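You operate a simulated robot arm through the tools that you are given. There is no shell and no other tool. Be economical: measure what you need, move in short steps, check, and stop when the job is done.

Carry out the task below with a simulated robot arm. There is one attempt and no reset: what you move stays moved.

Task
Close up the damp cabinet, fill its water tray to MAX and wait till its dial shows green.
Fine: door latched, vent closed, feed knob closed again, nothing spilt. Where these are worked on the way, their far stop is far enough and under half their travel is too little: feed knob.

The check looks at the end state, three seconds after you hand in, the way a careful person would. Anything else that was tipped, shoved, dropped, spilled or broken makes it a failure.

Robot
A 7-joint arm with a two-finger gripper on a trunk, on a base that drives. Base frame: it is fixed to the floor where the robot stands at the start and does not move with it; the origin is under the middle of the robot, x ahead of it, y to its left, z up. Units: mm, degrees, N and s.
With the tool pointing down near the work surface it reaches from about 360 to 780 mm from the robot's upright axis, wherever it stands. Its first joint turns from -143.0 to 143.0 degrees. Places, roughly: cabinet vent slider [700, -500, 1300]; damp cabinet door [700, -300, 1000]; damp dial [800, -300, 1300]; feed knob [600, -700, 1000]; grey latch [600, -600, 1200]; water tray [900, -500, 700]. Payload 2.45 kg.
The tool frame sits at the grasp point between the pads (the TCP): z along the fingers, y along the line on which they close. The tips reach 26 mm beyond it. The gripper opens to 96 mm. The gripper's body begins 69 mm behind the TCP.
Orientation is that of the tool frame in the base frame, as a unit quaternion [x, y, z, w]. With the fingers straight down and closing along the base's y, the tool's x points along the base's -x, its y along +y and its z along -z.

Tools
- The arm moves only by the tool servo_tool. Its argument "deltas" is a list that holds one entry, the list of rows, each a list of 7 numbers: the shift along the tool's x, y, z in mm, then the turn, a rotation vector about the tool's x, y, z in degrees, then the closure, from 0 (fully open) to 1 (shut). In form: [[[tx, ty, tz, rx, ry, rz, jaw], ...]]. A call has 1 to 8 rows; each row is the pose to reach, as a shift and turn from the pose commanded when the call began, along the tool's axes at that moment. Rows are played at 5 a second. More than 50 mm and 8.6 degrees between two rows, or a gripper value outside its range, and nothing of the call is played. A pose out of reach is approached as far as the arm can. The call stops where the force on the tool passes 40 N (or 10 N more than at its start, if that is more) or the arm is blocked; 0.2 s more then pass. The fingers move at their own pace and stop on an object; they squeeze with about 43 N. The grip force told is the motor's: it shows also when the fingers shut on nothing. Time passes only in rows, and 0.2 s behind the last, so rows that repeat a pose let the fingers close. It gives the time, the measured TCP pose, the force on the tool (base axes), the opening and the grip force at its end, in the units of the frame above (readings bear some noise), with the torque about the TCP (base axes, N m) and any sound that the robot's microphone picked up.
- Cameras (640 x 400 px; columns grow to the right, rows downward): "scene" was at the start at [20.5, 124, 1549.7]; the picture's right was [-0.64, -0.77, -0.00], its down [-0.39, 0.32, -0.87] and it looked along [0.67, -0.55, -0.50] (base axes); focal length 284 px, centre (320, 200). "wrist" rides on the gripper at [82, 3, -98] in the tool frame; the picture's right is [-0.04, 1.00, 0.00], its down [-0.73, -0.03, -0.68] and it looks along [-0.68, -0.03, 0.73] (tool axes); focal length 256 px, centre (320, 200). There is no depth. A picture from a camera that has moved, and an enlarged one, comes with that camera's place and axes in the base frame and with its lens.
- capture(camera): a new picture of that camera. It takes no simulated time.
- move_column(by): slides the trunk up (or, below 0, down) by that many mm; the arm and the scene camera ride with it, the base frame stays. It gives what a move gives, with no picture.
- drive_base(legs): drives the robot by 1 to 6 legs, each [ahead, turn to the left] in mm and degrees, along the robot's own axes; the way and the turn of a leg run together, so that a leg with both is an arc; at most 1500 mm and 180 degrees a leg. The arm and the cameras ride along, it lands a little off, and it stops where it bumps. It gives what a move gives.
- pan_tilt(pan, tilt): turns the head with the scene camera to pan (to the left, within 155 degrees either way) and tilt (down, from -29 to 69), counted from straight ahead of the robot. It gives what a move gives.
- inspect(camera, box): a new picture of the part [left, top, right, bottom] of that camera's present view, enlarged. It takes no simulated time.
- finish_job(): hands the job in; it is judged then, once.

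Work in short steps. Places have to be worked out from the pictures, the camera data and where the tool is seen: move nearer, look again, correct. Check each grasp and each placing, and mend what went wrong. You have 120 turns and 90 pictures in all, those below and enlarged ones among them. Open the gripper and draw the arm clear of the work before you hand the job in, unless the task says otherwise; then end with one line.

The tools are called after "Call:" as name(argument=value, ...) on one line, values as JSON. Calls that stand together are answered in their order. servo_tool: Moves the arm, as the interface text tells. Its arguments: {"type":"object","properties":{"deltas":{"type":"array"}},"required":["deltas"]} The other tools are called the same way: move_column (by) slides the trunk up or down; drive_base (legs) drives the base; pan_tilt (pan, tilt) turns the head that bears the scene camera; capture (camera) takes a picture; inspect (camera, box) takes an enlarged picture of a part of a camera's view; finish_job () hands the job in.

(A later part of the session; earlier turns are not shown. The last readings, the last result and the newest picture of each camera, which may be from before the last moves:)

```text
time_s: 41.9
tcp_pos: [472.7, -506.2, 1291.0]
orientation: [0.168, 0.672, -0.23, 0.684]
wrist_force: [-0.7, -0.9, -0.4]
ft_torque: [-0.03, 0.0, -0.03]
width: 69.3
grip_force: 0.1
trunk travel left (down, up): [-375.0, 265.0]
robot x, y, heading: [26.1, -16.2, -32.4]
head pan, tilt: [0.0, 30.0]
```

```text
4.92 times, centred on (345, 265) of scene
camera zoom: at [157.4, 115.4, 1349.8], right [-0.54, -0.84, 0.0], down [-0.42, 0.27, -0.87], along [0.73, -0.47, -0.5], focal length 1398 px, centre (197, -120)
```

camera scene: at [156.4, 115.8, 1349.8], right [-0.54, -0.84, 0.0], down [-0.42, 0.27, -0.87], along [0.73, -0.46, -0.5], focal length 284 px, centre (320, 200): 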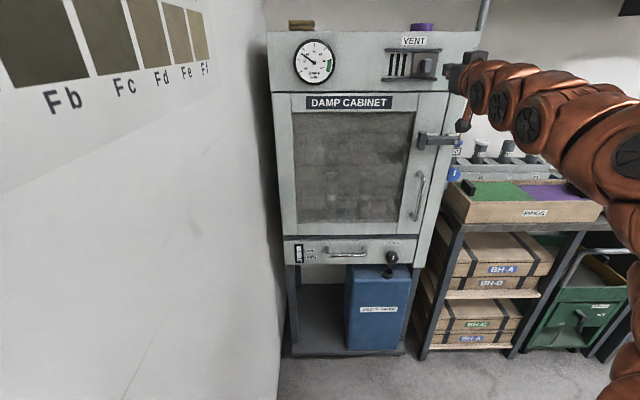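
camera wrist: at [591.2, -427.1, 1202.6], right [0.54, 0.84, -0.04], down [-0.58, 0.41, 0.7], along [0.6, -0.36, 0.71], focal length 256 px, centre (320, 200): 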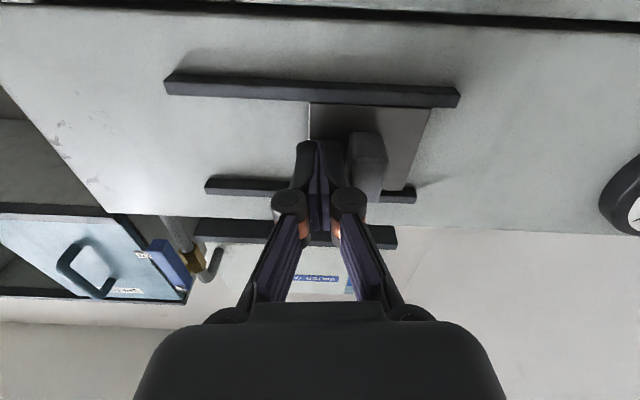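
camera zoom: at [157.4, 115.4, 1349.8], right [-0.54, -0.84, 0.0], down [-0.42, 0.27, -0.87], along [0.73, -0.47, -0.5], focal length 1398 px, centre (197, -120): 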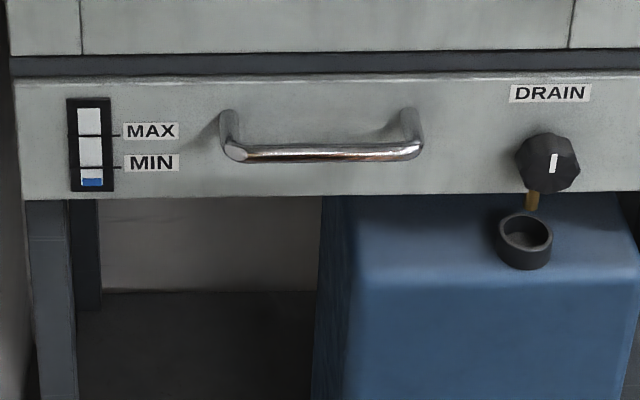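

Everything is closed up; the gauge reads below MIN. Both valve marks stand upright, presumably closed. I'll lower the column to triangulate the feed knob from a second height.

Call:
move_column(by=-200)

Call:
inspect(camera="scene", box=[420, 40, 520, 140])

Call:
capture(camera="scene")

```text
time_s: 44.1
tcp_pos: [473.1, -506.1, 1092.6]
orientation: [0.167, 0.671, -0.23, 0.685]
wrist_force: [0.1, -0.4, 0.5]
ft_torque: [-0.02, 0.0, 0.0]
width: 96.1
grip_force: 0.1
trunk travel left (down, up): [-175.0, 465.0]
robot x, y, heading: [21.1, -14.4, -32.7]
head pan, tilt: [0.0, 30.0]
```

```text
4.00 times, centred on (470, 90) of scene
camera zoom: at [157.0, 115.2, 1149.9], right [-0.54, -0.84, 0.0], down [-0.42, 0.27, -0.87], along [0.73, -0.47, -0.5], focal length 1136 px, centre (-280, 640)
```

zoom: 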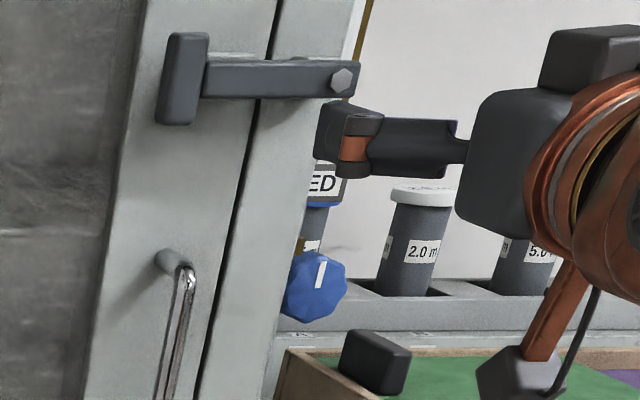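

```text
52 pictures are left
camera scene: at [157.0, 115.2, 1149.9], right [-0.54, -0.84, 0.0], down [-0.42, 0.27, -0.87], along [0.73, -0.47, -0.5], focal length 284 px, centre (320, 200)
```

scene: 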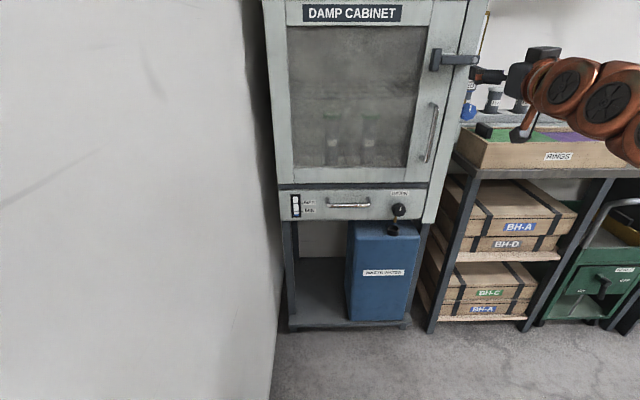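

The feed knob comes out at about (u 258, d 913, z 959), radius about 24, just right of the cabinet side and above the rings box. My wrist camera hangs under the gripper, so I'll roll the tool 180° (camera up) before approaching.

Call:
servo_tool(deltas=[[[0, -10, -10, 0, 0, 8.5, 0], [0, -20, -20, 0, 0, 17, 0], [0, -30, -30, 0, 0, 25.5, 0], [0, -40, -30, 0, 0, 34, 0], [0, -40, -30, 0, 0, 42.5, 0], [0, -40, -30, 0, 0, 51, 0], [0, -40, -30, 0, 0, 59.5, 0], [0, -40, -30, 0, 0, 68, 0]]])

```text
time_s: 45.9
tcp_pos: [426.3, -523.3, 1094.5]
orientation: [0.515, 0.462, 0.193, 0.696]
wrist_force: [0.4, 0.3, 0.9]
ft_torque: [0.0, -0.03, -0.04]
width: 96.2
grip_force: 0.0
trunk travel left (down, up): [-175.0, 465.0]
robot x, y, heading: [25.5, -17.5, -32.8]
head pan, tilt: [0.0, 30.0]
```

The roll works in this direction. I'll continue it to about 184° total so the tool is level with the camera on top.

Call:
servo_tool(deltas=[[[0, 0, 0, 0, 0, 8.5, 0], [0, 0, 0, 0, 0, 17, 0], [0, 0, 0, 0, 0, 25.5, 0], [0, 0, 0, 0, 0, 34, 0], [0, 0, 0, 0, 0, 42.5, 0], [0, 0, 0, 0, 0, 51, 0], [0, 0, 0, 0, 0, 59.5, 0], [0, 0, 0, 0, 0, 68, 0]]])

Call:
servo_tool(deltas=[[[0, 0, 0, 0, 0, 8.5, 0], [0, 0, 0, 0, 0, 17, 0], [0, 0, 0, 0, 0, 25.5, 0], [0, 0, 0, 0, 0, 34, 0], [0, 0, 0, 0, 0, 42.5, 0], [0, 0, 0, 0, 0, 48.6, 0]]])

Call:
capture(camera="wrist")

```text
time_s: 47.7
tcp_pos: [426.3, -524.1, 1095.7]
orientation: [0.685, 0.093, 0.55, 0.469]
wrist_force: [-0.1, 0.0, 0.1]
ft_torque: [0.03, 0.01, 0.0]
width: 96.2
grip_force: 0.1
trunk travel left (down, up): [-175.0, 465.0]
robot x, y, heading: [23.6, -15.9, -32.7]
head pan, tilt: [0.0, 30.0]
```

```text
time_s: 49.1
tcp_pos: [425.4, -524.0, 1093.2]
orientation: [0.663, -0.196, 0.693, 0.202]
wrist_force: [-0.4, -0.4, 0.6]
ft_torque: [0.0, 0.0, -0.01]
width: 96.2
grip_force: 0.0
trunk travel left (down, up): [-175.0, 465.0]
robot x, y, heading: [25.6, -17.0, -32.5]
head pan, tilt: [0.0, 30.0]
```

```text
51 pictures are left
camera wrist: at [336.9, -470.8, 1172.0], right [-0.54, -0.84, -0.04], down [-0.53, 0.38, -0.76], along [0.66, -0.39, -0.65], focal length 256 px, centre (320, 200)
```

wrist: 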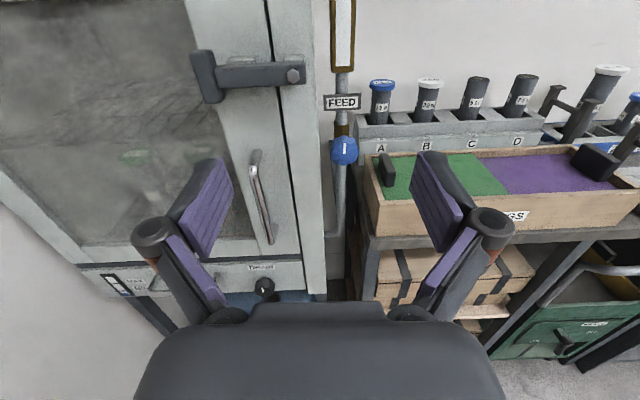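

From above, the knob comes out at (≈256, ≈905, ≈962), matching the earlier estimate. I'll drive 110 mm closer and then line up in front of it.

Call:
drive_base(legs=[[110, 0]])

```text
time_s: 50.3
tcp_pos: [521.3, -584.1, 1094.0]
orientation: [0.663, -0.195, 0.694, 0.202]
wrist_force: [0.0, -0.2, -0.1]
ft_torque: [0.03, 0.0, 0.03]
width: 96.0
grip_force: 0.0
trunk travel left (down, up): [-175.0, 465.0]
robot x, y, heading: [119.3, -77.4, -32.6]
head pan, tilt: [0.0, 30.0]
```

Now I'll lower to z≈956 in front of the knob at u≈256, with the fingers opened to about 62 mm.

Call:
servo_tool(deltas=[[[-40, 10, 0, 0, 0, 0, 0.35], [-80, 20, 0, 0, 0, 0, 0.35], [-110, 30, 0, 0, 0, 0, 0.35], [-138, 37, 0, 0, 0, 0, 0.35]]])

Call:
capture(camera="wrist")

Call:
capture(camera="scene")

```text
time_s: 51.3
tcp_pos: [503.7, -618.9, 956.1]
orientation: [0.664, -0.194, 0.693, 0.202]
wrist_force: [0.5, -0.1, 0.5]
ft_torque: [0.0, 0.01, -0.01]
width: 62.5
grip_force: 0.1
trunk travel left (down, up): [-175.0, 465.0]
robot x, y, heading: [117.4, -75.4, -32.7]
head pan, tilt: [0.0, 30.0]
```

```text
50 pictures are left
camera wrist: at [414.8, -566.8, 1033.2], right [-0.54, -0.84, -0.04], down [-0.53, 0.37, -0.76], along [0.66, -0.39, -0.65], focal length 256 px, centre (320, 200)
```

wrist: 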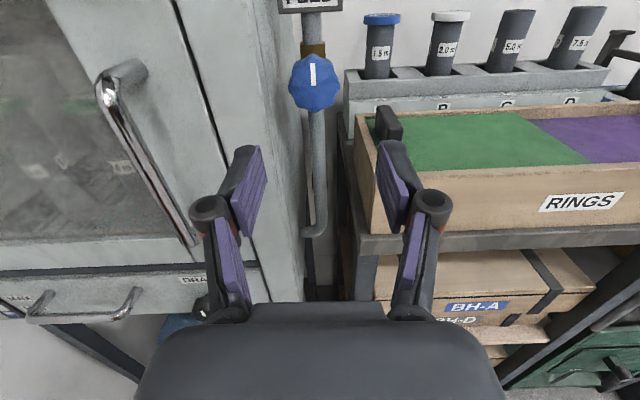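

```text
49 pictures are left
camera scene: at [251.1, 55.4, 1149.9], right [-0.54, -0.84, 0.0], down [-0.42, 0.27, -0.87], along [0.73, -0.46, -0.5], focal length 284 px, centre (320, 200)
```

scene: 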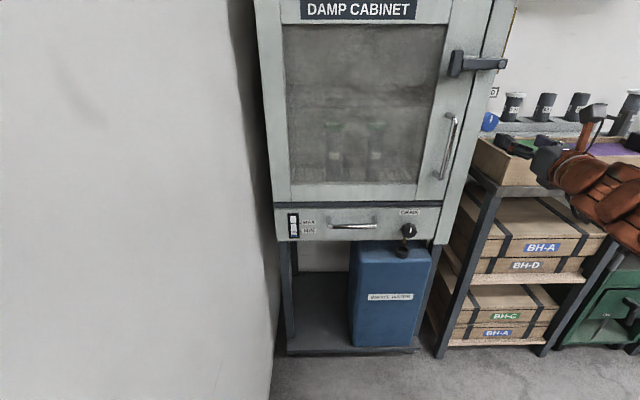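

The knob is straight ahead at u≈254, z≈960, and clearances look fine. I'll advance 120 mm and check.

Call:
servo_tool(deltas=[[[0, -4, 40, 0, 0, 0, 0.35], [0, -4, 80, 0, 0, 0, 0.35], [0, -4, 105, 0, 0, 0, 0.35], [0, -4, 120, 0, 0, 0, 0.35]]])

Call:
capture(camera="wrist")

```text
time_s: 52.3
tcp_pos: [610.6, -678.9, 961.3]
orientation: [0.664, -0.195, 0.693, 0.202]
wrist_force: [-4.9, 1.9, 2.9]
ft_torque: [0.11, -0.04, 0.21]
width: 74.0
grip_force: 0.9
trunk travel left (down, up): [-175.0, 465.0]
robot x, y, heading: [116.1, -77.7, -32.4]
head pan, tilt: [0.0, 30.0]
```

```text
48 pictures are left
camera wrist: at [522.5, -625.7, 1038.7], right [-0.54, -0.84, -0.04], down [-0.53, 0.37, -0.76], along [0.66, -0.39, -0.65], focal length 256 px, centre (320, 200)
```

wrist: 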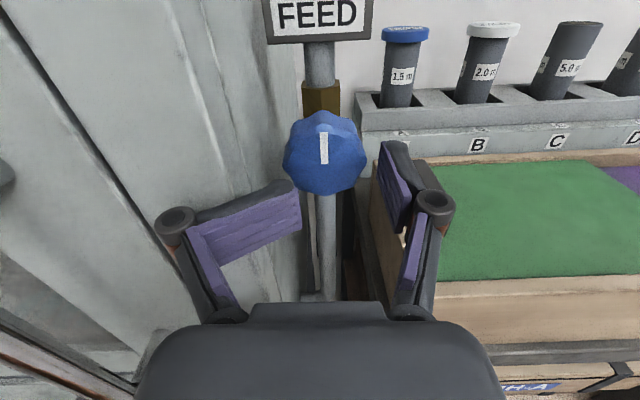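

The left finger grazed the cabinet's right edge (u≈212). I'll back off and narrow the opening to about 51 mm for the 45 mm knob, then re-centre on u≈254.

Call:
servo_tool(deltas=[[[0, 0, -30, 0, 0, 0, 0.35], [0, 2, -50, 0, 0, 0, 0.46], [0, 2, -50, 0, 0, 0, 0.46], [0, 2, -50, 0, 0, 0, 0.46]]])

Call:
capture(camera="wrist")

```text
time_s: 53.3
tcp_pos: [565.9, -652.2, 959.3]
orientation: [0.664, -0.194, 0.694, 0.201]
wrist_force: [-0.4, -0.6, 0.9]
ft_torque: [-0.02, -0.02, -0.01]
width: 52.5
grip_force: 0.5
trunk travel left (down, up): [-175.0, 465.0]
robot x, y, heading: [116.9, -76.7, -32.4]
head pan, tilt: [0.0, 30.0]
```

```text
47 pictures are left
camera wrist: at [478.5, -599.4, 1037.5], right [-0.54, -0.84, -0.04], down [-0.53, 0.37, -0.76], along [0.66, -0.39, -0.65], focal length 256 px, centre (320, 200)
```

wrist: 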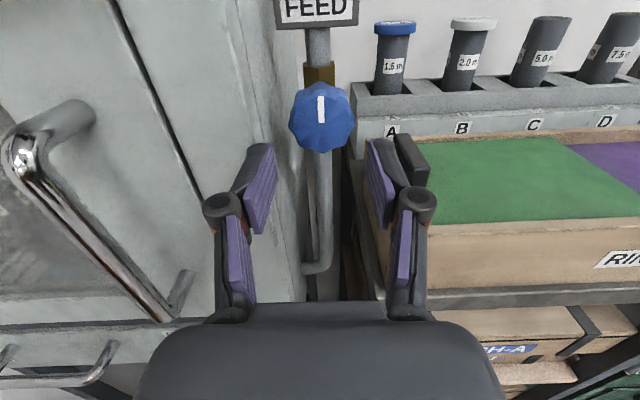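

The knob sits centred between the fingertips. I'll advance 62 mm.

Call:
servo_tool(deltas=[[[0, 0, 25, 0, 0, 0, 0.46], [0, 0, 45, 0, 0, 0, 0.46], [0, 0, 62, 0, 0, 0, 0.46]]])

Call:
capture(camera="wrist")

```text
time_s: 54.1
tcp_pos: [602.1, -688.5, 962.8]
orientation: [0.662, -0.2, 0.693, 0.206]
wrist_force: [-35.1, 21.9, -6.6]
ft_torque: [-0.12, 0.29, 2.09]
width: 64.7
grip_force: 8.9
trunk travel left (down, up): [-175.0, 465.0]
robot x, y, heading: [117.7, -76.4, -32.8]
head pan, tilt: [0.0, 30.0]
stopped in row 3: the force on the tool passed its limit at 94 N (the readings are from after the stop); the commanded pose is now the measured one
```

```text
46 pictures are left
camera wrist: at [514.8, -634.4, 1041.0], right [-0.55, -0.84, -0.04], down [-0.52, 0.38, -0.76], along [0.65, -0.39, -0.65], focal length 256 px, centre (320, 200)
```

wrist: 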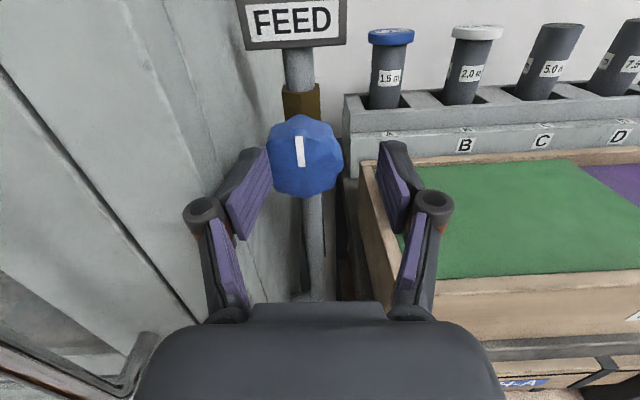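

The left knuckle, which is wider than the pad, fouls the cabinet edge in a horizontal grip. I'll back off and roll about 55° so the fingers come in nearly above and below the knob, through the free slot.

Call:
servo_tool(deltas=[[[0, 0, -30, 0, 0, 0, 0.46], [0, -8, -60, 0, 0, -8, 0.46], [0, -11, -60, 0, 0, -16, 0.46], [0, -11, -60, 0, 0, -24, 0.46], [0, -11, -60, 0, 0, -32, 0.46], [0, -11, -60, 0, 0, -40, 0.46], [0, -11, -60, 0, 0, -48, 0.46], [0, -11, -60, 0, 0, -56, 0.46]]])

Call:
capture(camera="wrist")

Call:
inspect(camera="scene", box=[420, 0, 640, 180])

```text
time_s: 55.9
tcp_pos: [561.4, -645.9, 959.8]
orientation: [0.679, 0.135, 0.514, 0.507]
wrist_force: [-0.2, 0.3, 0.2]
ft_torque: [0.03, 0.01, 0.02]
width: 51.9
grip_force: 0.0
trunk travel left (down, up): [-175.0, 465.0]
robot x, y, heading: [120.7, -76.7, -32.6]
head pan, tilt: [0.0, 30.0]
```

```text
45 pictures are left
camera wrist: at [513.2, -535.0, 1004.1], right [-0.35, -0.48, 0.8], down [-0.88, -0.13, -0.46], along [0.33, -0.87, -0.37], focal length 256 px, centre (320, 200)
```

wrist: 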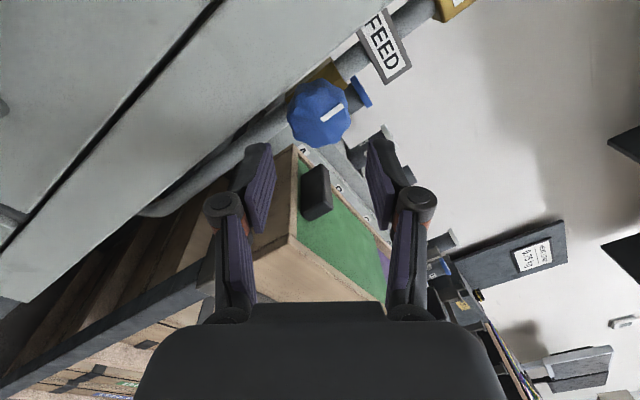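

```text
2.22 times, centred on (530, 90) of scene
camera zoom: at [251.0, 55.3, 1149.8], right [-0.54, -0.84, 0.0], down [-0.42, 0.27, -0.87], along [0.73, -0.47, -0.5], focal length 631 px, centre (-147, 444)
```

zoom: 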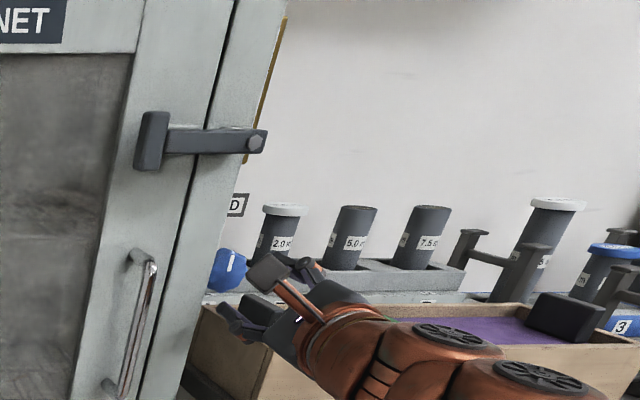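

The knob is aligned with the tool axis. I'll roll 14° more so the fingers are near vertical, then advance 70 mm.

Call:
servo_tool(deltas=[[[0, 0, 0, 0, 0, -7, 0.46], [0, 0, 0, 0, 0, -14, 0.46], [0, 0, 25, 0, 0, -14, 0.46], [0, 0, 50, 0, 0, -14, 0.46], [0, 0, 70, 0, 0, -14, 0.46]]])

Call:
capture(camera="wrist")

```text
time_s: 57.1
tcp_pos: [619.8, -684.3, 961.5]
orientation: [0.657, 0.217, 0.449, 0.566]
wrist_force: [0.6, -0.8, 0.3]
ft_torque: [-0.01, 0.0, 0.01]
width: 51.9
grip_force: 0.1
trunk travel left (down, up): [-175.0, 465.0]
robot x, y, heading: [115.9, -75.3, -32.8]
head pan, tilt: [0.0, 30.0]
```

```text
43 pictures are left
camera wrist: at [577.0, -566.8, 989.5], right [-0.24, -0.3, 0.92], down [-0.93, -0.2, -0.31], along [0.28, -0.93, -0.23], focal length 256 px, centre (320, 200)
```

wrist: 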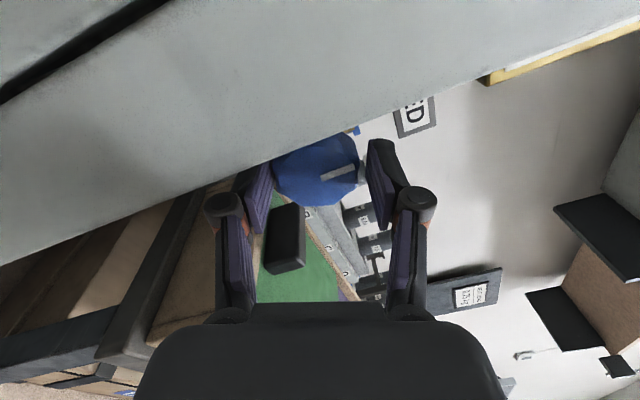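

The knob is between the pads with no contact forces. I'll close on it.

Call:
servo_tool(deltas=[[[0, 0, 3, 0, 0, 0, 0.6], [0, 0, 3, 0, 0, 0, 1], [0, 0, 3, 0, 0, 0, 1], [0, 0, 3, 0, 0, 0, 1]]])

Call:
capture(camera="wrist")

```text
time_s: 58.1
tcp_pos: [624.1, -685.7, 960.4]
orientation: [0.658, 0.218, 0.449, 0.564]
wrist_force: [-13.8, 19.0, -30.2]
ft_torque: [0.69, 1.34, 0.11]
width: 46.7
grip_force: 45.2
trunk travel left (down, up): [-175.0, 465.0]
robot x, y, heading: [115.9, -77.0, -32.5]
head pan, tilt: [0.0, 30.0]
```

```text
42 pictures are left
camera wrist: at [581.4, -567.9, 988.0], right [-0.24, -0.3, 0.92], down [-0.93, -0.2, -0.31], along [0.28, -0.93, -0.23], focal length 256 px, centre (320, 200)
```

wrist: 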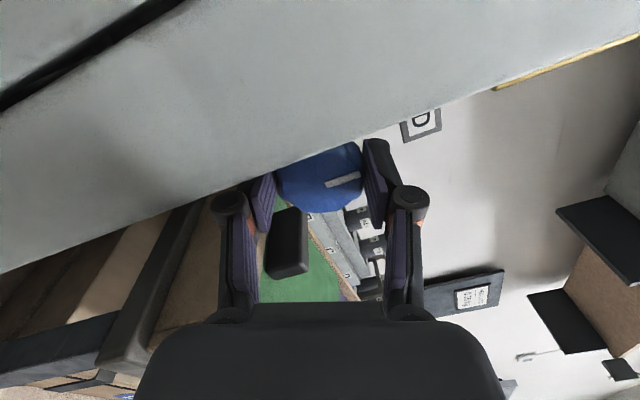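

The grip holds (46.7 mm), but there's about 38 N of side load because the knob sits slightly low of centre. I'll shift 3 mm down along the closing axis to relieve it.

Call:
servo_tool(deltas=[[[0, -1.5, 0, 0, 0, 0, 1], [0, -3, 0, 0, 0, 0, 1]]])

```text
time_s: 58.7
tcp_pos: [622.9, -686.3, 960.6]
orientation: [0.657, 0.216, 0.449, 0.565]
wrist_force: [-16.0, 17.0, -23.4]
ft_torque: [0.47, 1.04, 1.1]
width: 46.6
grip_force: 45.1
trunk travel left (down, up): [-175.0, 465.0]
robot x, y, heading: [117.0, -74.0, -32.3]
head pan, tilt: [0.0, 30.0]
```

There's also about 24 N of axial push. I'll ease back a little and down.

Call:
servo_tool(deltas=[[[0, -2, -1.5, 0, 0, 0, 1], [0, -4, -3, 0, 0, 0, 1]]])

```text
time_s: 59.2
tcp_pos: [624.0, -686.2, 959.6]
orientation: [0.657, 0.216, 0.448, 0.567]
wrist_force: [16.4, -19.0, 5.0]
ft_torque: [0.14, 1.18, -0.02]
width: 46.6
grip_force: 45.3
trunk travel left (down, up): [-175.0, 465.0]
robot x, y, heading: [118.0, -76.2, -32.7]
head pan, tilt: [0.0, 30.0]
stopped in row 2: the force on the tool passed its limit at 44 N (the readings are from after the stop); the commanded pose is now the measured one
```

The loads are now small apart from a slight pull. I'll try turning counter-clockwise (negative roll) with a 1.5 mm forward ease.

Call:
servo_tool(deltas=[[[0, 0, 1, 0, 0, -4, 1], [0, 0, 1, 0, 0, -8, 1], [0, 0, 1, 0, 0, -12, 1], [0, 0, 1, 0, 0, -16, 1]]])

Call:
capture(camera="wrist")

```text
time_s: 60.2
tcp_pos: [623.2, -685.1, 958.7]
orientation: [0.62, 0.305, 0.366, 0.623]
wrist_force: [-4.6, 1.4, -10.6]
ft_torque: [0.51, 0.77, 0.84]
width: 46.3
grip_force: 44.9
trunk travel left (down, up): [-175.0, 465.0]
robot x, y, heading: [118.5, -75.8, -32.5]
head pan, tilt: [0.0, 30.0]
```

```text
41 pictures are left
camera wrist: at [585.0, -562.1, 964.4], right [-0.1, -0.07, 0.99], down [-0.96, -0.24, -0.11], along [0.24, -0.97, -0.04], focal length 256 px, centre (320, 200)
```

wrist: 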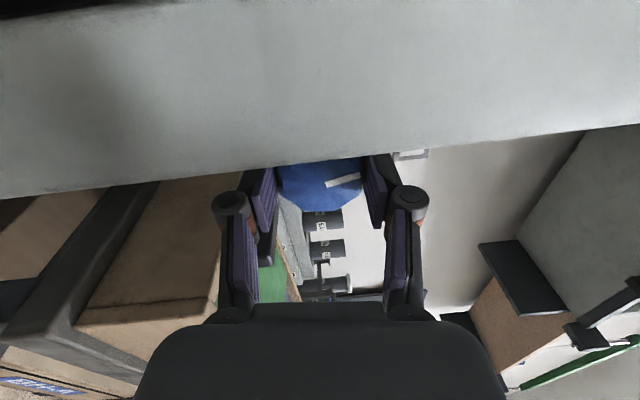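

The knob turned with the gripper freely. I'll keep going counter-clockwise.

Call:
servo_tool(deltas=[[[0, 0, 0, 0, 0, -5, 1], [0, 0, 0, 0, 0, -10, 1], [0, 0, 0, 0, 0, -15, 1], [0, 0, 0, 0, 0, -20, 1], [0, 0, 0, 0, 0, -25, 1], [0, 0, 0, 0, 0, -30, 1]]])

Call:
capture(camera="wrist")

Call:
inspect(camera="scene", box=[270, 190, 430, 290])

```text
time_s: 61.6
tcp_pos: [624.4, -685.5, 958.0]
orientation: [0.521, 0.456, 0.191, 0.696]
wrist_force: [-9.4, 1.9, -33.5]
ft_torque: [0.64, 0.77, 0.49]
width: 45.5
grip_force: 45.5
trunk travel left (down, up): [-175.0, 465.0]
robot x, y, heading: [118.9, -77.9, -32.7]
head pan, tilt: [0.0, 30.0]
```

```text
40 pictures are left
camera wrist: at [584.2, -569.4, 921.2], right [0.19, 0.36, 0.92], down [-0.95, -0.18, 0.26], along [0.26, -0.92, 0.3], focal length 256 px, centre (320, 200)
```

wrist: 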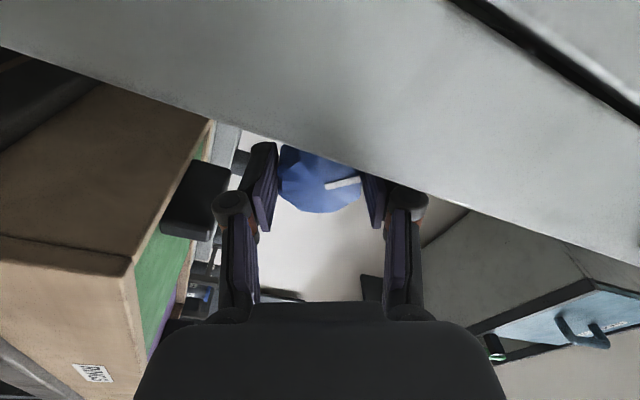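

```text
4.00 times, centred on (350, 240) of scene
camera zoom: at [252.2, 53.7, 1149.7], right [-0.54, -0.84, 0.0], down [-0.42, 0.27, -0.87], along [0.73, -0.47, -0.5], focal length 1136 px, centre (200, 40)
```

zoom: 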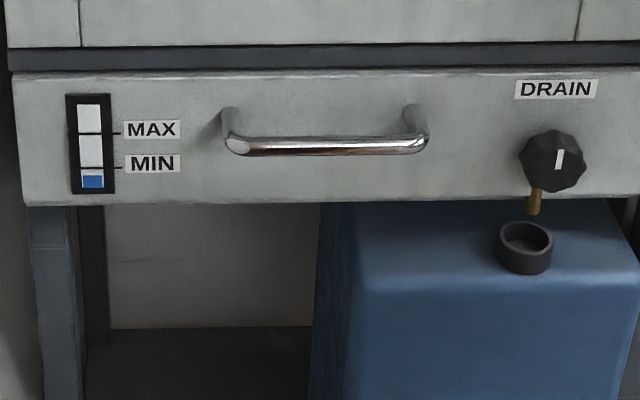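

Water is flowing: the blue level rose a little, and nothing comes from the drain. I've turned 46°; I'll go about 16° further while relieving the side load.

Call:
servo_tool(deltas=[[[0, -1.5, 0, 0, 0, -4, 1], [0, -2.5, 0, 0, 0, -8, 1], [0, -2.5, 0, 0, 0, -12, 1], [0, -2.5, 0, 0, 0, -16, 1]]])

Call:
inspect(camera="scene", box=[270, 190, 430, 290])

```text
time_s: 62.6
tcp_pos: [623.3, -687.0, 957.7]
orientation: [0.451, 0.524, 0.092, 0.717]
wrist_force: [9.4, -9.2, -18.4]
ft_torque: [0.28, 0.25, 0.48]
width: 45.9
grip_force: 45.2
trunk travel left (down, up): [-175.0, 465.0]
robot x, y, heading: [120.1, -75.4, -32.7]
head pan, tilt: [0.0, 30.0]
```

```text
4.00 times, centred on (350, 240) of scene
camera zoom: at [252.5, 53.7, 1150.0], right [-0.54, -0.84, 0.0], down [-0.42, 0.27, -0.87], along [0.73, -0.47, -0.5], focal length 1136 px, centre (200, 40)
```

zoom: 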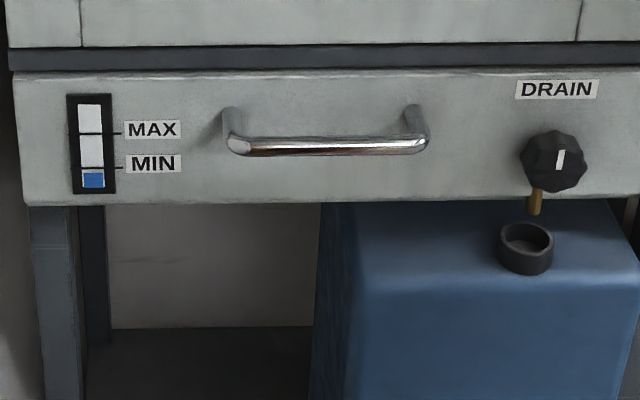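

It's rising slowly. I'll continue counter-clockwise to look for the far stop.

Call:
servo_tool(deltas=[[[0, -0.5, 0, 0, 0, -5, 1], [0, -1, 0, 0, 0, -10, 1], [0, -1, 0, 0, 0, -15, 1], [0, -1, 0, 0, 0, -20, 1]]])

Call:
capture(camera="wrist")

Call:
inspect(camera="scene", box=[280, 200, 320, 250])

```text
time_s: 63.6
tcp_pos: [621.2, -688.8, 959.2]
orientation: [0.353, 0.594, -0.035, 0.722]
wrist_force: [4.9, -4.8, 2.0]
ft_torque: [0.71, -0.43, 0.17]
width: 47.2
grip_force: 45.0
trunk travel left (down, up): [-175.0, 465.0]
robot x, y, heading: [118.5, -75.5, -32.8]
head pan, tilt: [0.0, 30.0]
```

```text
37 pictures are left
camera wrist: at [564.7, -600.2, 884.4], right [0.46, 0.73, 0.5], down [-0.79, 0.08, 0.6], along [0.4, -0.68, 0.62], focal length 256 px, centre (320, 200)
```

wrist: 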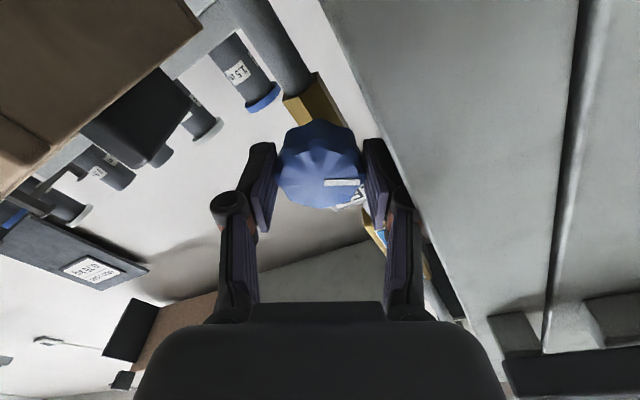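

```text
8.00 times, centred on (300, 225) of scene
camera zoom: at [251.7, 54.7, 1150.0], right [-0.54, -0.84, 0.0], down [-0.42, 0.27, -0.87], along [0.73, -0.47, -0.5], focal length 2272 px, centre (480, 0)
```

zoom: 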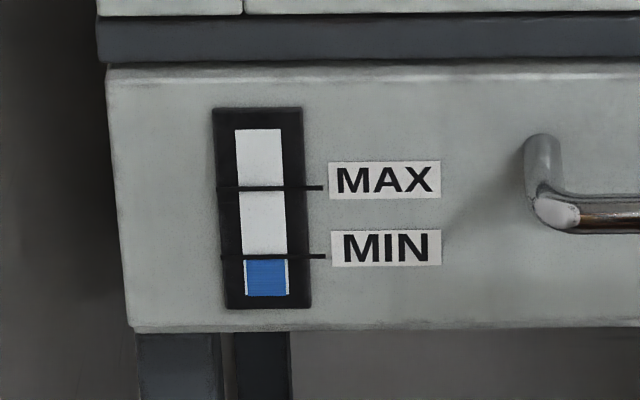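

The mark slipped slightly in the grip with about 0.8 N·m of torque, which hints at the far stop near 70–80°. I'll nudge another 8° to confirm.

Call:
servo_tool(deltas=[[[0, 0, 0, 0, 0, -4, 1], [0, 0, 0, 0, 0, -8, 1]]])

Call:
inspect(camera="wrist", box=[240, 100, 400, 240])

Call:
inspect(camera="scene", box=[280, 200, 320, 250])

```text
time_s: 64.2
tcp_pos: [621.5, -687.7, 961.3]
orientation: [0.318, 0.611, -0.077, 0.721]
wrist_force: [8.9, -13.4, 14.2]
ft_torque: [1.0, 0.53, 1.74]
width: 46.2
grip_force: 44.8
trunk travel left (down, up): [-175.0, 465.0]
robot x, y, heading: [119.1, -75.8, -32.5]
head pan, tilt: [0.0, 30.0]
stopped in row 2: the force on the tool passed its limit at 51 N (the readings are from after the stop); the commanded pose is now the measured one
```

```text
2.86 times, centred on (320, 170) of wrist
camera zoom: at [559.8, -608.1, 882.7], right [0.49, 0.77, 0.4], down [-0.76, 0.15, 0.64], along [0.43, -0.62, 0.66], focal length 731 px, centre (320, 286)
```

zoom: 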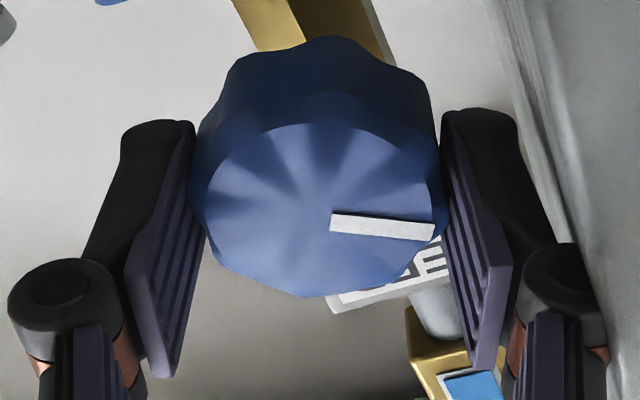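

```text
8.00 times, centred on (300, 225) of scene
camera zoom: at [251.8, 54.5, 1149.9], right [-0.54, -0.84, 0.0], down [-0.42, 0.27, -0.87], along [0.73, -0.47, -0.5], focal length 2272 px, centre (480, 0)
```

zoom: 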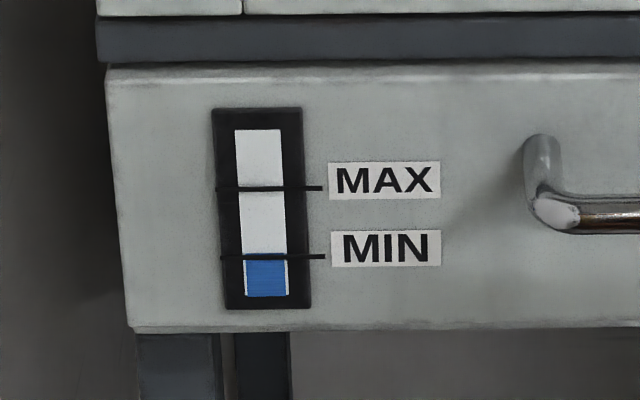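

The knob is at its far stop (the mark slips in the grip). The level is climbing about 11 px/s, with MAX at about 188 px. I'll hold about 1.8 s and measure again.

Call:
servo_tool(deltas=[[[0, 0, 0, 0, 0, 2, 1], [0, 0, 0, 0, 0, 2, 1], [0, 0, 0, 0, 0, 2, 1], [0, 0, 0, 0, 0, 2, 1], [0, 0, 0, 0, 0, 2, 1], [0, 0, 0, 0, 0, 2, 1], [0, 0, 0, 0, 0, 2, 1]]])

Call:
inspect(camera="scene", box=[280, 200, 320, 250])

```text
time_s: 65.8
tcp_pos: [621.8, -687.9, 962.4]
orientation: [0.329, 0.606, -0.064, 0.722]
wrist_force: [13.3, -10.8, 15.1]
ft_torque: [-0.33, -0.5, 0.03]
width: 46.1
grip_force: 45.1
trunk travel left (down, up): [-175.0, 465.0]
robot x, y, heading: [116.9, -73.2, -32.7]
head pan, tilt: [0.0, 30.0]
```

```text
8.00 times, centred on (300, 225) of scene
camera zoom: at [251.8, 54.8, 1149.9], right [-0.54, -0.84, 0.0], down [-0.42, 0.27, -0.87], along [0.73, -0.47, -0.5], focal length 2272 px, centre (480, 0)
```

zoom: 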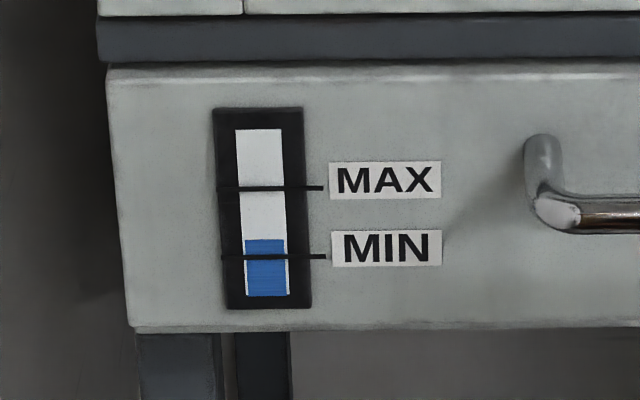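

It's rising 8.75 px/s with 51 px to go. I'll hold about 3 s more.

Call:
servo_tool(deltas=[[[0, 0, 0, 0, 0, 0, 1], [0, 0, 0, 0, 0, 0, 1], [0, 0, 0, 0, 0, 0, 1], [0, 0, 0, 0, 0, 0, 1], [0, 0, 0, 0, 0, 0, 1], [0, 0, 0, 0, 0, 0, 1], [0, 0, 0, 0, 0, 0, 1], [0, 0, 0, 0, 0, 0, 1]]])

Call:
servo_tool(deltas=[[[0, 0, 0, 0, 0, 0, 1], [0, 0, 0, 0, 0, 0, 1], [0, 0, 0, 0, 0, 0, 1], [0, 0, 0, 0, 0, 0, 1], [0, 0, 0, 0, 0, 0, 1]]])

Call:
inspect(camera="scene", box=[280, 200, 320, 250])

```text
time_s: 67.6
tcp_pos: [620.6, -688.4, 961.1]
orientation: [0.33, 0.606, -0.066, 0.721]
wrist_force: [9.4, -6.4, 12.4]
ft_torque: [-0.12, -0.27, 0.14]
width: 46.4
grip_force: 45.0
trunk travel left (down, up): [-175.0, 465.0]
robot x, y, heading: [117.0, -75.0, -32.7]
head pan, tilt: [0.0, 30.0]
```

```text
time_s: 68.8
tcp_pos: [620.2, -688.6, 961.5]
orientation: [0.328, 0.606, -0.065, 0.722]
wrist_force: [6.3, -1.2, 6.8]
ft_torque: [-0.19, -0.27, 0.03]
width: 46.1
grip_force: 44.9
trunk travel left (down, up): [-175.0, 465.0]
robot x, y, heading: [116.7, -72.7, -32.6]
head pan, tilt: [0.0, 30.0]
```

```text
8.00 times, centred on (300, 225) of scene
camera zoom: at [251.8, 55.0, 1149.8], right [-0.54, -0.84, 0.0], down [-0.42, 0.27, -0.87], along [0.73, -0.47, -0.5], focal length 2272 px, centre (480, 0)
```

zoom: 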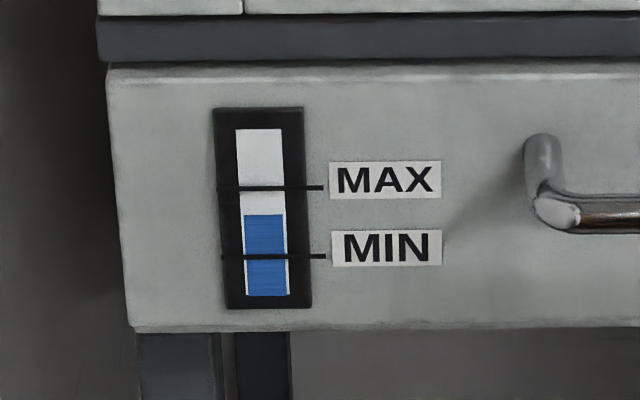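

The level is at 214 px, target 188. I'll hold 0.8 s and then close 32° to slow the flow for a precise finish.

Call:
servo_tool(deltas=[[[0, 0, 0, 0, 0, 0, 1], [0, 0, 0, 0, 0, 0, 1], [0, 0, 0, 0, 0, 0, 1], [0, 0, 0, 0, 0, 0, 1], [0, 0, 0, 0, 0, 8, 1], [0, 0, 0, 0, 0, 16, 1], [0, 0, 0, 0, 0, 24, 1], [0, 0, 0, 0, 0, 32, 1]]])

Call:
inspect(camera="scene", box=[280, 200, 320, 250])

Call:
inspect(camera="wrist", box=[240, 100, 400, 240])

```text
time_s: 70.6
tcp_pos: [620.4, -691.2, 960.3]
orientation: [0.484, 0.491, 0.137, 0.711]
wrist_force: [-7.4, 6.4, -11.7]
ft_torque: [-0.02, 0.02, -0.58]
width: 45.9
grip_force: 45.0
trunk travel left (down, up): [-175.0, 465.0]
robot x, y, heading: [119.4, -75.9, -32.6]
head pan, tilt: [0.0, 30.0]
```

```text
8.00 times, centred on (300, 225) of scene
camera zoom: at [251.6, 54.7, 1149.6], right [-0.54, -0.84, 0.0], down [-0.42, 0.27, -0.87], along [0.73, -0.47, -0.5], focal length 2272 px, centre (480, 0)
```

zoom: 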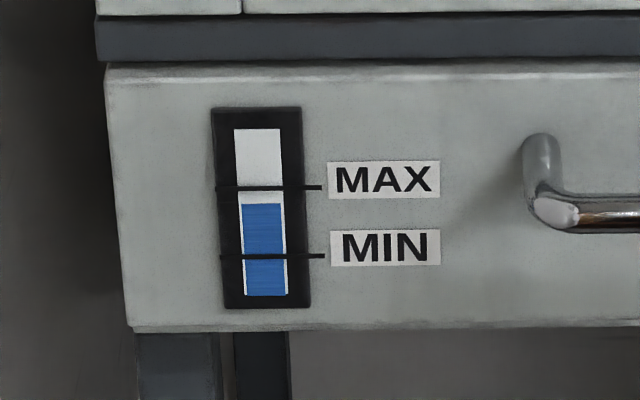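

```text
2.86 times, centred on (320, 170) of wrist
camera zoom: at [578.0, -578.0, 912.6], right [0.26, 0.47, 0.84], down [-0.92, -0.13, 0.36], along [0.28, -0.87, 0.4], focal length 731 px, centre (320, 286)
```

zoom: 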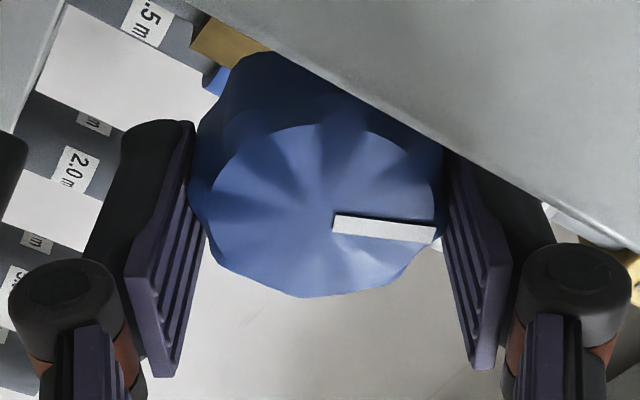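

The level is 203 px and the flow is slower; the knob follows the grip. I'll hold 1.6 s.

Call:
servo_tool(deltas=[[[0, 0, 0, 0, 0, 0, 1], [0, 0, 0, 0, 0, 0, 1], [0, 0, 0, 0, 0, 0, 1], [0, 0, 0, 0, 0, 0, 1], [0, 0, 0, 0, 0, 0, 1], [0, 0, 0, 0, 0, 0, 1], [0, 0, 0, 0, 0, 0, 1]]])

Call:
inspect(camera="scene", box=[280, 200, 320, 250])

```text
time_s: 72.2
tcp_pos: [620.3, -689.4, 962.2]
orientation: [0.484, 0.491, 0.136, 0.711]
wrist_force: [-21.4, 9.0, -24.0]
ft_torque: [0.24, 0.54, -0.11]
width: 46.0
grip_force: 45.2
trunk travel left (down, up): [-175.0, 465.0]
robot x, y, heading: [119.7, -74.4, -32.7]
head pan, tilt: [0.0, 30.0]
```

```text
8.00 times, centred on (300, 225) of scene
camera zoom: at [251.3, 54.3, 1149.9], right [-0.54, -0.84, 0.0], down [-0.42, 0.27, -0.87], along [0.73, -0.47, -0.5], focal length 2272 px, centre (480, 0)
```

zoom: 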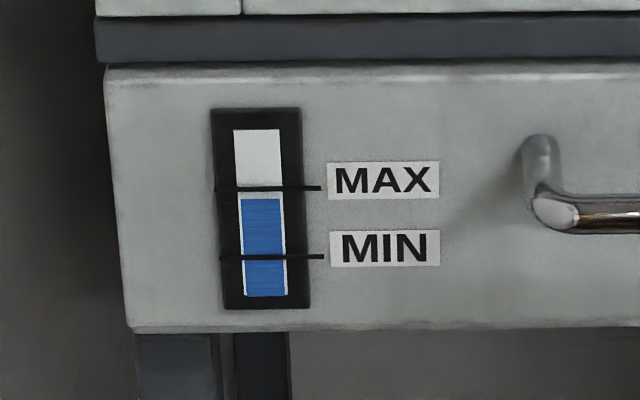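

198 px now at 3.1 px/s. I'll hold 1.8 s, then 0.6 s more, then close about 40° without stopping.

Call:
servo_tool(deltas=[[[0, 0, 0, 0, 0, 0, 1], [0, 0, 0, 0, 0, 0, 1], [0, 0, 0, 0, 0, 0, 1], [0, 0, 0, 0, 0, 0, 1], [0, 0, 0, 0, 0, 0, 1], [0, 0, 0, 0, 0, 0, 1], [0, 0, 0, 0, 0, 0, 1], [0, 0, 0, 0, 0, 0, 1]]])

Call:
servo_tool(deltas=[[[0, 0, 0, 0, 0, 0, 1], [0, 0, 0, 0, 0, 0, 1], [0, 0, 0, 0, 0, 0, 1], [0, 0, 0, 0, 0, 8, 1], [0, 0, 0, 0, 0, 16, 1], [0, 0, 0, 0, 0, 24, 1], [0, 0, 0, 0, 0, 32, 1], [0, 0, 0, 0, 0, 39, 1]]])

Call:
inspect(camera="scene", box=[280, 200, 320, 250])

Call:
inspect(camera="wrist", box=[240, 100, 400, 240])

```text
time_s: 74.0
tcp_pos: [620.0, -689.7, 961.1]
orientation: [0.484, 0.491, 0.135, 0.712]
wrist_force: [-22.5, 6.2, -26.2]
ft_torque: [0.36, 0.57, -0.18]
width: 45.6
grip_force: 44.8
trunk travel left (down, up): [-175.0, 465.0]
robot x, y, heading: [118.9, -76.3, -32.5]
head pan, tilt: [0.0, 30.0]
```

```text
time_s: 75.8
tcp_pos: [622.5, -689.8, 959.4]
orientation: [0.621, 0.302, 0.367, 0.623]
wrist_force: [-9.0, -1.6, -28.6]
ft_torque: [0.19, 1.56, -0.53]
width: 47.2
grip_force: 44.9
trunk travel left (down, up): [-175.0, 465.0]
robot x, y, heading: [121.9, -74.9, -32.6]
head pan, tilt: [0.0, 30.0]
```

```text
8.00 times, centred on (300, 225) of scene
camera zoom: at [251.9, 53.5, 1149.8], right [-0.54, -0.84, 0.0], down [-0.42, 0.27, -0.87], along [0.73, -0.47, -0.5], focal length 2272 px, centre (480, 0)
```

zoom: 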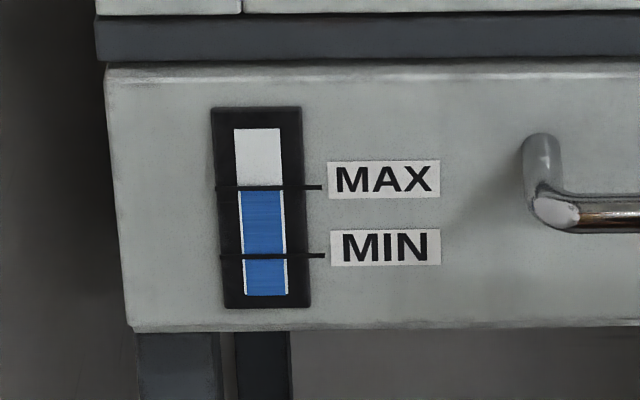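

```text
2.86 times, centred on (320, 170) of wrist
camera zoom: at [584.2, -566.7, 964.5], right [-0.1, -0.07, 0.99], down [-0.96, -0.24, -0.12], along [0.24, -0.97, -0.05], focal length 731 px, centre (320, 286)
```

zoom: 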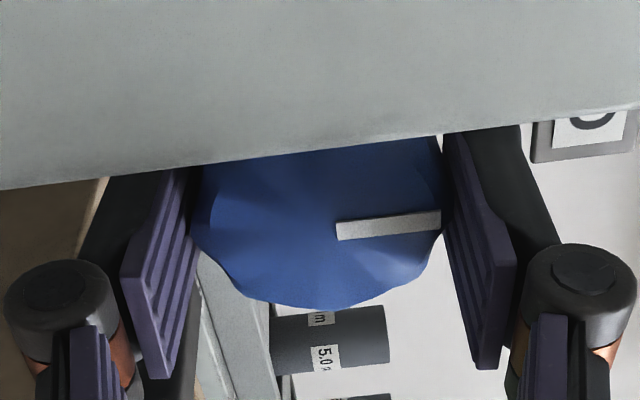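

The level sits on the MAX line. The mark is near vertical again and lagged the grip, so the closed stop seems to be reached. I'll nudge a little more clockwise to be sure.

Call:
servo_tool(deltas=[[[0, -1.5, 0, 0, 0, 4, 1], [0, -2, 0, 0, 0, 8, 1]]])

Call:
inspect(camera="wrist", box=[240, 100, 400, 240])

Call:
inspect(camera="scene", box=[280, 200, 320, 250])

```text
time_s: 76.4
tcp_pos: [622.5, -688.6, 959.3]
orientation: [0.639, 0.259, 0.41, 0.598]
wrist_force: [8.1, -2.2, -7.0]
ft_torque: [0.28, 0.77, -0.03]
width: 46.8
grip_force: 44.9
trunk travel left (down, up): [-175.0, 465.0]
robot x, y, heading: [118.1, -76.1, -32.5]
head pan, tilt: [0.0, 30.0]
```

```text
2.86 times, centred on (320, 170) of wrist
camera zoom: at [582.4, -567.0, 975.2], right [-0.18, -0.18, 0.97], down [-0.95, -0.22, -0.22], along [0.26, -0.96, -0.14], focal length 731 px, centre (320, 286)
```

zoom: 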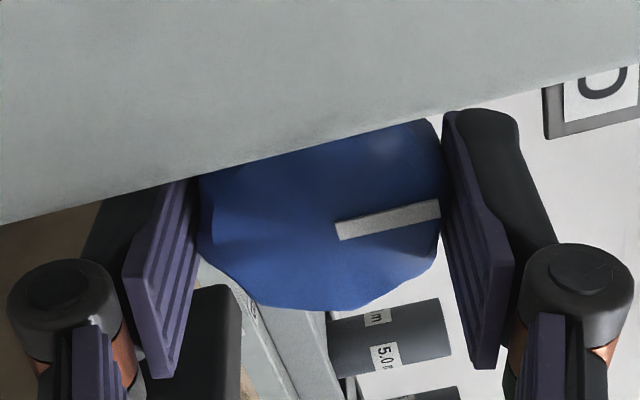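

```text
8.00 times, centred on (300, 225) of scene
camera zoom: at [252.1, 54.3, 1150.1], right [-0.54, -0.84, 0.0], down [-0.42, 0.27, -0.87], along [0.73, -0.47, -0.5], focal length 2272 px, centre (480, 0)
```

zoom: 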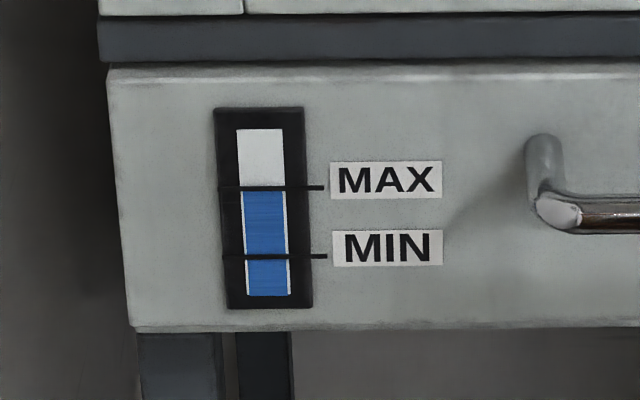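

The mark slipped in the grip again, so the valve is at its closed stop, and the level holds at MAX. I'll release and withdraw straight back.

Call:
servo_tool(deltas=[[[0, 0, 0, 0, 0, 0, 0.44], [0, 0, 0, 0, 0, 0, 0.44], [0, 0, 0, 0, 0, 0, 0.44], [0, 0, -40, 0, 0, 0, 0.44], [0, 0, -80, 0, 0, 0, 0.44], [0, 0, -120, 0, 0, 0, 0.44], [0, 0, -150, 0, 0, 0, 0.44]]])

Call:
capture(camera="scene")

Call:
inspect(camera="scene", box=[470, 90, 510, 140])

```text
time_s: 78.0
tcp_pos: [497.1, -604.1, 951.4]
orientation: [0.639, 0.259, 0.408, 0.599]
wrist_force: [-0.8, -0.2, 0.1]
ft_torque: [0.01, 0.02, 0.0]
width: 53.8
grip_force: 0.1
out of reach, approached as far as the arm can: row 5
trunk travel left (down, up): [-175.0, 465.0]
robot x, y, heading: [120.1, -79.1, -32.4]
head pan, tilt: [0.0, 30.0]
```

```text
24 pictures are left
camera scene: at [251.6, 54.6, 1149.8], right [-0.54, -0.84, 0.0], down [-0.42, 0.27, -0.87], along [0.73, -0.47, -0.5], focal length 284 px, centre (320, 200)
```

scene: 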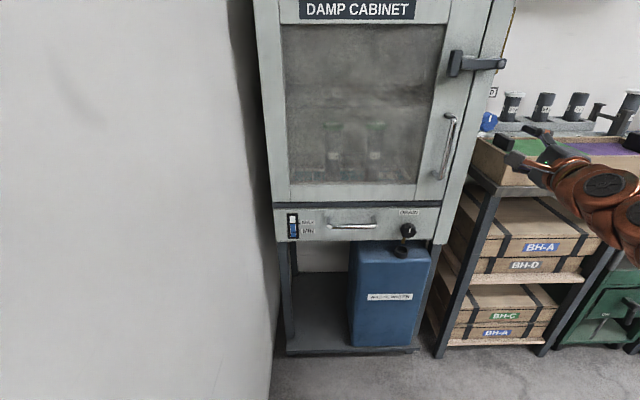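

```text
8.00 times, centred on (490, 115) of scene
camera zoom: at [251.6, 54.6, 1149.8], right [-0.54, -0.84, 0.0], down [-0.42, 0.27, -0.87], along [0.73, -0.47, -0.5], focal length 2272 px, centre (-1040, 880)
```

zoom: 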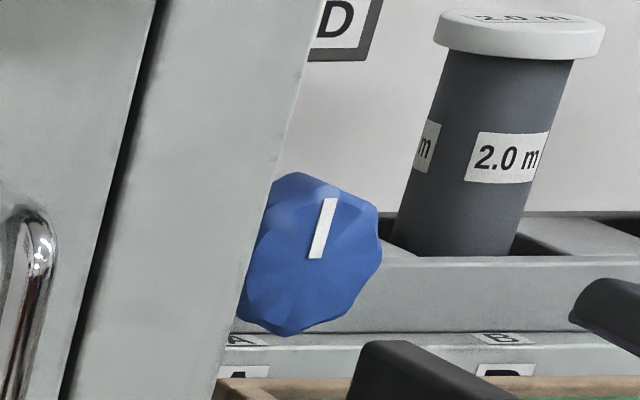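

The feed mark matches its original closed position. I'll tilt the head up to see the dial, vent and latch.

Call:
pan_tilt(pan=0, tilt=5)

Call:
capture(camera="scene")

```text
time_s: 78.9
tcp_pos: [496.7, -605.7, 951.4]
orientation: [0.639, 0.259, 0.409, 0.598]
wrist_force: [-0.4, 0.0, -0.7]
ft_torque: [0.0, -0.04, 0.02]
width: 54.0
grip_force: 0.0
trunk travel left (down, up): [-175.0, 465.0]
robot x, y, heading: [116.1, -76.7, -32.7]
head pan, tilt: [0.0, 5.0]
```

```text
22 pictures are left
camera scene: at [252.7, 53.9, 1190.2], right [-0.54, -0.84, 0.0], down [-0.07, 0.05, -1.0], along [0.84, -0.54, -0.09], focal length 284 px, centre (320, 200)
```

scene: 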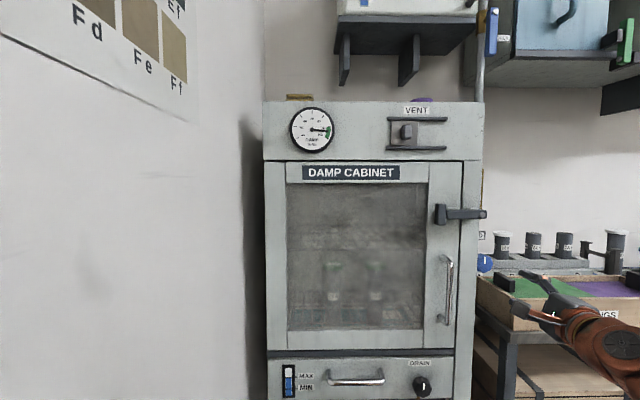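

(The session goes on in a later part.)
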